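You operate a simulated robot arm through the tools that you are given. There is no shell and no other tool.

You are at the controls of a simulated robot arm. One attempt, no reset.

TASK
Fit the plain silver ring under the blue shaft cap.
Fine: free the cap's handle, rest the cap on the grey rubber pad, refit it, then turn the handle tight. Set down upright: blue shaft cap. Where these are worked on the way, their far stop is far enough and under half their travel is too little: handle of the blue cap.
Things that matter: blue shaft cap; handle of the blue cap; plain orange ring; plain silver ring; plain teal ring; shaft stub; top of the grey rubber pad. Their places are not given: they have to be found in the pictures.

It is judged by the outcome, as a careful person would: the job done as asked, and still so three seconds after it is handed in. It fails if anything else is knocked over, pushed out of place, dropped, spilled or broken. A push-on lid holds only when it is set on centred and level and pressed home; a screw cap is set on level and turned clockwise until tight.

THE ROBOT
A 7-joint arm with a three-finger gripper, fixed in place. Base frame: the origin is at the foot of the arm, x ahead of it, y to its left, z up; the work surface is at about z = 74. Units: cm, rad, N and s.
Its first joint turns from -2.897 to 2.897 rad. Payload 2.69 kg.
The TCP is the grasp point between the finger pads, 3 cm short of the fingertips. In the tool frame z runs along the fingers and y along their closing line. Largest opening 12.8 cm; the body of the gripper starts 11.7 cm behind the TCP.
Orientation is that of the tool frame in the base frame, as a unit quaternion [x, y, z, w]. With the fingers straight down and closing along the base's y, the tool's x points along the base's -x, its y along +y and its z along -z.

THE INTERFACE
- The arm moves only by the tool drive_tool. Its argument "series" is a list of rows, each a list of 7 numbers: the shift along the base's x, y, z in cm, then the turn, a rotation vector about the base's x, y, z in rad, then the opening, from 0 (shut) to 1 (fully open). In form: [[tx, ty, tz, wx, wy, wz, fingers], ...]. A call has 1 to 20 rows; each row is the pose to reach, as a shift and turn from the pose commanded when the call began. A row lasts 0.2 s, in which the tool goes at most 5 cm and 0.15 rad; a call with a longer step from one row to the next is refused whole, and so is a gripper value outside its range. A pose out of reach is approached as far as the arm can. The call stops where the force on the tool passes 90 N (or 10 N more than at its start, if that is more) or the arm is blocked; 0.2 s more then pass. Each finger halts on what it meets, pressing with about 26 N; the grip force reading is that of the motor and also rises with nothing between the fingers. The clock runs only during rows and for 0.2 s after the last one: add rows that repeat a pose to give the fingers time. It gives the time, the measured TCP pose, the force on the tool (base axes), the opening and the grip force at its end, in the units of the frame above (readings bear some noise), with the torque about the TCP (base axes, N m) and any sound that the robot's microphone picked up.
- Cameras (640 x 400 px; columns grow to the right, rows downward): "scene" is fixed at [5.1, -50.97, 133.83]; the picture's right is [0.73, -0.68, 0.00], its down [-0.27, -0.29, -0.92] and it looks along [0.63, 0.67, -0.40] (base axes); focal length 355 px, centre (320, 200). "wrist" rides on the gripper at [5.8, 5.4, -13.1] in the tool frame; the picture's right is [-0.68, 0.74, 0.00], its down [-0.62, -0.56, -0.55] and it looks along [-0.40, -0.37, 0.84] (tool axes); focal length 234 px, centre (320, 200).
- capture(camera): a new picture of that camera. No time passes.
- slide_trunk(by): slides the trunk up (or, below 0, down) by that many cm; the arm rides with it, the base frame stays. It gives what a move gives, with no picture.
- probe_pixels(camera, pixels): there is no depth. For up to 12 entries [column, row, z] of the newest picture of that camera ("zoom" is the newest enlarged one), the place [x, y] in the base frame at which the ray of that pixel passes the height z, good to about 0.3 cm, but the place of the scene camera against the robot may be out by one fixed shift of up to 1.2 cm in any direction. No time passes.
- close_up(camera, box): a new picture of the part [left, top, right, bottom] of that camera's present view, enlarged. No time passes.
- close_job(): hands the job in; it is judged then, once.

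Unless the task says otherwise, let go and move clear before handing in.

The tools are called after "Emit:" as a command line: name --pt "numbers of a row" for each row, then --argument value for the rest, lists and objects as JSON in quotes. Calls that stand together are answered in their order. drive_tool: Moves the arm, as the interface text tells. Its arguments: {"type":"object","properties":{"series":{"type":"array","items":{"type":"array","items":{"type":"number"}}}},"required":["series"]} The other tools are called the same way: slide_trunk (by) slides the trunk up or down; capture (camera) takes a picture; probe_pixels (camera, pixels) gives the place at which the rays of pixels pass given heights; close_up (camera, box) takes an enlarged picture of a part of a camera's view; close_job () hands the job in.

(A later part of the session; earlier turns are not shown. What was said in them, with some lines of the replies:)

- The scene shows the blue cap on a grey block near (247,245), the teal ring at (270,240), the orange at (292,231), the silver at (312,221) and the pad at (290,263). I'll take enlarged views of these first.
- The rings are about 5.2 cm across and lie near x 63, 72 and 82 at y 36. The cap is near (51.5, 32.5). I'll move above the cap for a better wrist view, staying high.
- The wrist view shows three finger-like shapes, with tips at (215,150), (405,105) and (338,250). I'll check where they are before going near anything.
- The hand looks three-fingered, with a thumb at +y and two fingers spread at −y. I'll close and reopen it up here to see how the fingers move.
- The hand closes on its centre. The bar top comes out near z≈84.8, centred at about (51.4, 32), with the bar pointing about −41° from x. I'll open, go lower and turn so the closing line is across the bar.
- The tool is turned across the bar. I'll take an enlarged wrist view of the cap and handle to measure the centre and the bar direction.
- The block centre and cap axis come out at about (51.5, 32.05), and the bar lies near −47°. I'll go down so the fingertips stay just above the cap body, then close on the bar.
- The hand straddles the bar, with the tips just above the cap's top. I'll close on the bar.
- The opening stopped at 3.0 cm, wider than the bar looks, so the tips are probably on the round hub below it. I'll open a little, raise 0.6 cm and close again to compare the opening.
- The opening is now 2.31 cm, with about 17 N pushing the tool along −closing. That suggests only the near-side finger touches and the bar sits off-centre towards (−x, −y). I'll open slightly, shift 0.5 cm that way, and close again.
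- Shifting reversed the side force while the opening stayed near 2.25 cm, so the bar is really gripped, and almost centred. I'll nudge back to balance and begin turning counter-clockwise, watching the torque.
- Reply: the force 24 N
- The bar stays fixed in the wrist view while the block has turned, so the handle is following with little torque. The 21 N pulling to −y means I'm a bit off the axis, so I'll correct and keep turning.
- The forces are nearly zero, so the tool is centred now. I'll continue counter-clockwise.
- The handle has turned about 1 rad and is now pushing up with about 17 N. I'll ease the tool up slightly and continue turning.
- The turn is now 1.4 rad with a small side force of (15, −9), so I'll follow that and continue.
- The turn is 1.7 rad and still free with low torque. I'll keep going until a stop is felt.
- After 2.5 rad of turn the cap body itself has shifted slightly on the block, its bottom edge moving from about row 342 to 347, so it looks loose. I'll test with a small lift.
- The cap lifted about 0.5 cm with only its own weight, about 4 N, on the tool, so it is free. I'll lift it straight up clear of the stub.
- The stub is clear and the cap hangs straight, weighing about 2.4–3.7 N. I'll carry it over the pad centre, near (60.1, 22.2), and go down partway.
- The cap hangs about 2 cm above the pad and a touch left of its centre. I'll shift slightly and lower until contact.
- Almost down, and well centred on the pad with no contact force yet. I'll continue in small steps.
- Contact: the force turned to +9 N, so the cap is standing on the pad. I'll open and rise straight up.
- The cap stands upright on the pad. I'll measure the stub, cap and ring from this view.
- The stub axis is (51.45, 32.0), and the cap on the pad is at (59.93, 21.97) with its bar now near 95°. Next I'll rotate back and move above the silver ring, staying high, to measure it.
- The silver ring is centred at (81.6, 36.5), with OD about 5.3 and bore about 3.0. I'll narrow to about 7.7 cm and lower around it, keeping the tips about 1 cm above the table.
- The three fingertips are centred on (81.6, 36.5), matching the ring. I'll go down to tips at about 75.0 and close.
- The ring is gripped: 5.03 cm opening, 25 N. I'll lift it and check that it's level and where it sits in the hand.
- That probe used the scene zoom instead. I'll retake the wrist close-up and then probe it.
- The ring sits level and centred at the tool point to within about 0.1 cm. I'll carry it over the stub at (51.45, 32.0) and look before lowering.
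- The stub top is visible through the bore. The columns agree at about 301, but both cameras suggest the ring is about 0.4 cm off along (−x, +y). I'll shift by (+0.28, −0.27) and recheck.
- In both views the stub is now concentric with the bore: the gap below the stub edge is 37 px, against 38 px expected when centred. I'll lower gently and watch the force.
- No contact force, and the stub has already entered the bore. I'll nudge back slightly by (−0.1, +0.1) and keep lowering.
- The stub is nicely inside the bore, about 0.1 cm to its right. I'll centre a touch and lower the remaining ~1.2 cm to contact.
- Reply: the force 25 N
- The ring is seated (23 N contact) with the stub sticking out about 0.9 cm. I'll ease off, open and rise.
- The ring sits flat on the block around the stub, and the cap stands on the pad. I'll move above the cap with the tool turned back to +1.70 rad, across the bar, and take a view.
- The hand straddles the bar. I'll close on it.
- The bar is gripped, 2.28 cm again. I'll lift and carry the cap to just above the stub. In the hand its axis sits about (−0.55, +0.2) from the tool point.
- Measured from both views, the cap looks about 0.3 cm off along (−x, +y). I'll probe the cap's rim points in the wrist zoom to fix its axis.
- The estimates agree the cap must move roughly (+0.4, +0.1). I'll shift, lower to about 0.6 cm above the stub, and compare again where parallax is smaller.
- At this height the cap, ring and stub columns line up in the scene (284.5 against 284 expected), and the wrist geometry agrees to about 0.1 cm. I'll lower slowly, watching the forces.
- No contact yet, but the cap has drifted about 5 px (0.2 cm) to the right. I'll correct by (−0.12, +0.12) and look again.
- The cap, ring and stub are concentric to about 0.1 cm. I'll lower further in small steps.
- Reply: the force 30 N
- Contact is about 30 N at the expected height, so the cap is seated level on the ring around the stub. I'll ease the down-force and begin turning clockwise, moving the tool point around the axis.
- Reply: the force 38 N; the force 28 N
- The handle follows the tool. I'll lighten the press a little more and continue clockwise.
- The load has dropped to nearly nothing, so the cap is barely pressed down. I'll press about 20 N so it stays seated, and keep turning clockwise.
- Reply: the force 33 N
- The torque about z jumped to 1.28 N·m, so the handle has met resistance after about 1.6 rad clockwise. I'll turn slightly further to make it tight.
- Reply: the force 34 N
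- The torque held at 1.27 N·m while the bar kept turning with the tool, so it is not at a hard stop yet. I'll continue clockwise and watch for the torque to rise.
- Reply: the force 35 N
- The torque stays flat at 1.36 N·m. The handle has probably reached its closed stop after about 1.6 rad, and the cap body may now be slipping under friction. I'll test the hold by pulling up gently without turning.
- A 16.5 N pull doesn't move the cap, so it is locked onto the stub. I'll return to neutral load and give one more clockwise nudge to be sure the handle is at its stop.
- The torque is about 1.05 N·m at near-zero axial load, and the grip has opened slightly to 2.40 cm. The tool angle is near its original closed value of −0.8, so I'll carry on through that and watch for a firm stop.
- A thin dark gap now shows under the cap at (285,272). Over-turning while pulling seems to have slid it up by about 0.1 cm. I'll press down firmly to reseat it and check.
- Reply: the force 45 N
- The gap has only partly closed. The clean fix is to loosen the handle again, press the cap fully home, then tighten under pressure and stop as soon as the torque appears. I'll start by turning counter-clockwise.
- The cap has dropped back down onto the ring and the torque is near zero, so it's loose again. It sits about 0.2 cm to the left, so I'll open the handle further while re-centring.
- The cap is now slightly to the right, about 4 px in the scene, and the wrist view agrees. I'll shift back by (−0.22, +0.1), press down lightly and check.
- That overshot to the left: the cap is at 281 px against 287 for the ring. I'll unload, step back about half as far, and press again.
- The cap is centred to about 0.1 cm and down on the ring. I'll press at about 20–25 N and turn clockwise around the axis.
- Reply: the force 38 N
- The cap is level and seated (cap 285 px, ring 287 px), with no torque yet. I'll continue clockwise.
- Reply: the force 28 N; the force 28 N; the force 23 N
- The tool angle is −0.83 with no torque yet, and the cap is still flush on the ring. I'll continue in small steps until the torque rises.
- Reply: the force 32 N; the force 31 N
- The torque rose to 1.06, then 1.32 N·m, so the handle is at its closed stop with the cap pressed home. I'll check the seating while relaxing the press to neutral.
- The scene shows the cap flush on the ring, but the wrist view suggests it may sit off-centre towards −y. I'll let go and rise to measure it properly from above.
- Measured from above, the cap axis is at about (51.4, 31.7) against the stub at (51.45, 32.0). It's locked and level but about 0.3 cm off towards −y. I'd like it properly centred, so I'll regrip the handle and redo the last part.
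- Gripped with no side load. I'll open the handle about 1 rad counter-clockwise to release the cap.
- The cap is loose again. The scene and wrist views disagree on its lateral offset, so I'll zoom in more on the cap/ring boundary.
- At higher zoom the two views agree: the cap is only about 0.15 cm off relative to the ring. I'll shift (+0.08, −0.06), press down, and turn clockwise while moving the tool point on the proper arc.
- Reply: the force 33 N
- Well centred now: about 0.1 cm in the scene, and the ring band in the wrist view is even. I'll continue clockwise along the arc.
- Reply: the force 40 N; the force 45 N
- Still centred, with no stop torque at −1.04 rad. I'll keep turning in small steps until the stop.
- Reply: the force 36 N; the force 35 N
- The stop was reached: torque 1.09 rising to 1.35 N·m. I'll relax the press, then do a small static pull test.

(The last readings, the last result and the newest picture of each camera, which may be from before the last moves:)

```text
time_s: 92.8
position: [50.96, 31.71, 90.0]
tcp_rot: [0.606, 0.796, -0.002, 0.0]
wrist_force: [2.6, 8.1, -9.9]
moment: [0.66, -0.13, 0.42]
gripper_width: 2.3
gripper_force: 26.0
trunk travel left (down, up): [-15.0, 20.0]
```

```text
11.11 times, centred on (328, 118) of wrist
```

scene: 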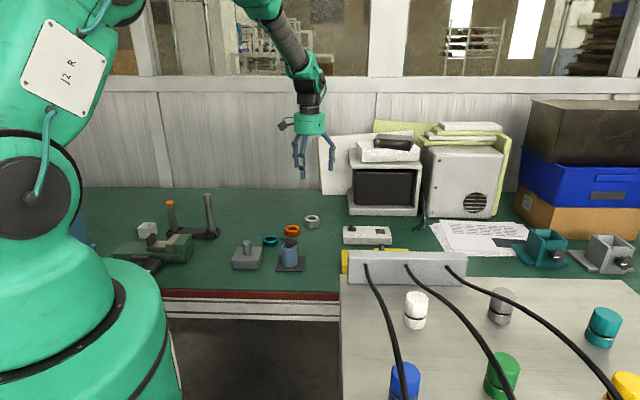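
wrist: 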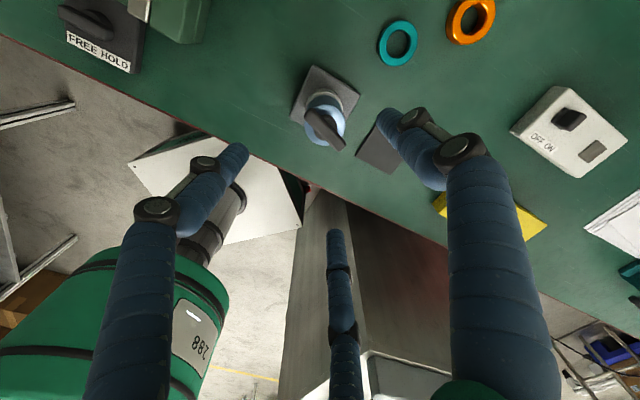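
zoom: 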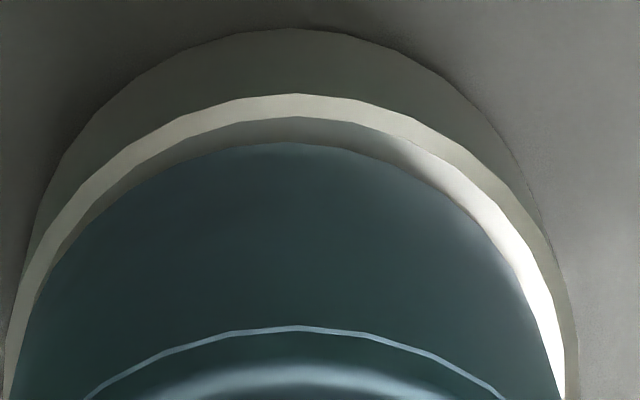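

It holds under a 10 N pull with no gap, and the cap is centred to about 0.2 cm or better. I'll go to neutral load, let go and move clear.

Emit:
drive_tool --pt "0 -0.03 -0.06 0 0 0 0.0" --pt "0 -0.03 -0.06 0 0 0 0.2" --pt "0 -0.03 -0.06 0 0 0 0.45" --pt "0 -0.03 -0.06 0 0 0 0.45" --pt "0 0 2 0 0 0 0.45" --pt "0 0 4 0 0 0 0.6" --pt "0 0 8 0 0 0 0.8" --pt "0 0 12 0 0 0 0.8" --pt "0 0 12 0 0 0 0.8"

Emit:
close_up --camera "scene" --box '[226, 204, 306, 274]'

Emit:
close_up --camera "wrist" --box '[270, 50, 390, 170]'

Emit:
capture --camera "scene"

```text
time_s: 94.8
position: [51.18, 31.73, 102.27]
tcp_rot: [0.604, 0.797, 0.0, 0.0]
wrist_force: [0.3, 0.0, -0.3]
moment: [0.0, -0.05, 0.0]
gripper_width: 10.24
gripper_force: 0.0
trunk travel left (down, up): [-15.0, 20.0]
```

```text
5.71 times, centred on (266, 239) of scene
```

zoom: 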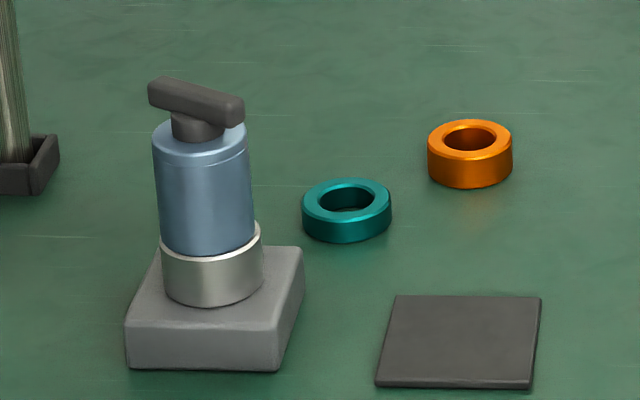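

```text
3.33 times, centred on (330, 110) of wrist
```

zoom: 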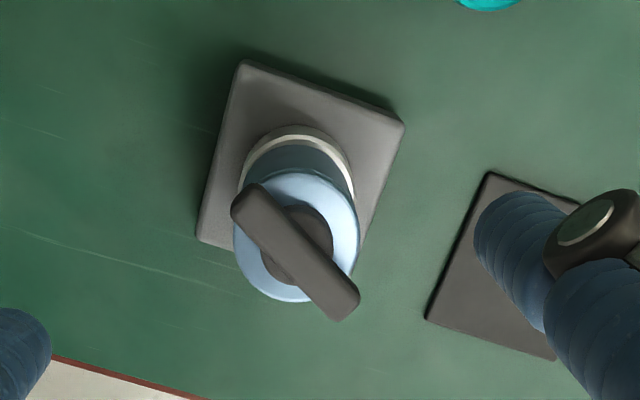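

```text
taken
```

scene: 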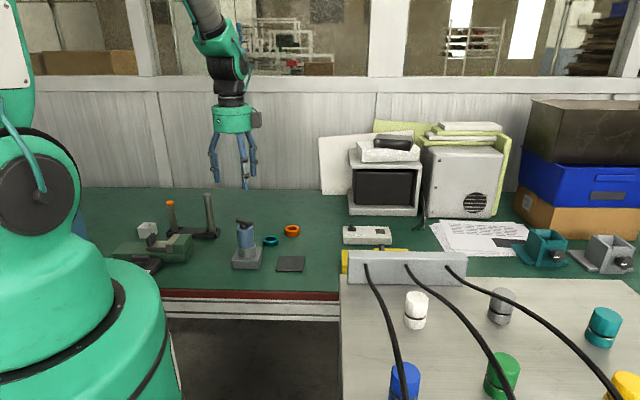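

The cap stands level and locked on the silver ring. The teal ring, orange ring and pad are where they started, and the hand is open and clear above. I'll hand the job in.

Emit:
close_job

```text
The job is handed in.
```

The silver ring is now under the blue shaft cap. The cap is back on the stub with its handle turned tight, and the job has been handed in. I haven't seen the verdict.

- **Freeing the cap:** I turned the handle about 2.5 rad counter-clockwise. I didn't feel a separate far stop, but the cap lifted off freely. I then set it upright on the grey pad.
- **Fitting the ring:** The ring went over the stub and sits flat on the block.
- **Tightening:** I refitted and tightened the cap three times. The first time I turned too far while pulling and it rose about 0.1 cm. The second time it locked about 0.3 cm off-centre.
- **Final state:** The handle met firm resistance, about 1.35 N·m. The cap held against a 10 N pull with no gap showing. It looks level and is centred to about 0.2 cm.

The teal and orange rings and the pad look unmoved in the last picture. The hand is open and clear above the cap.
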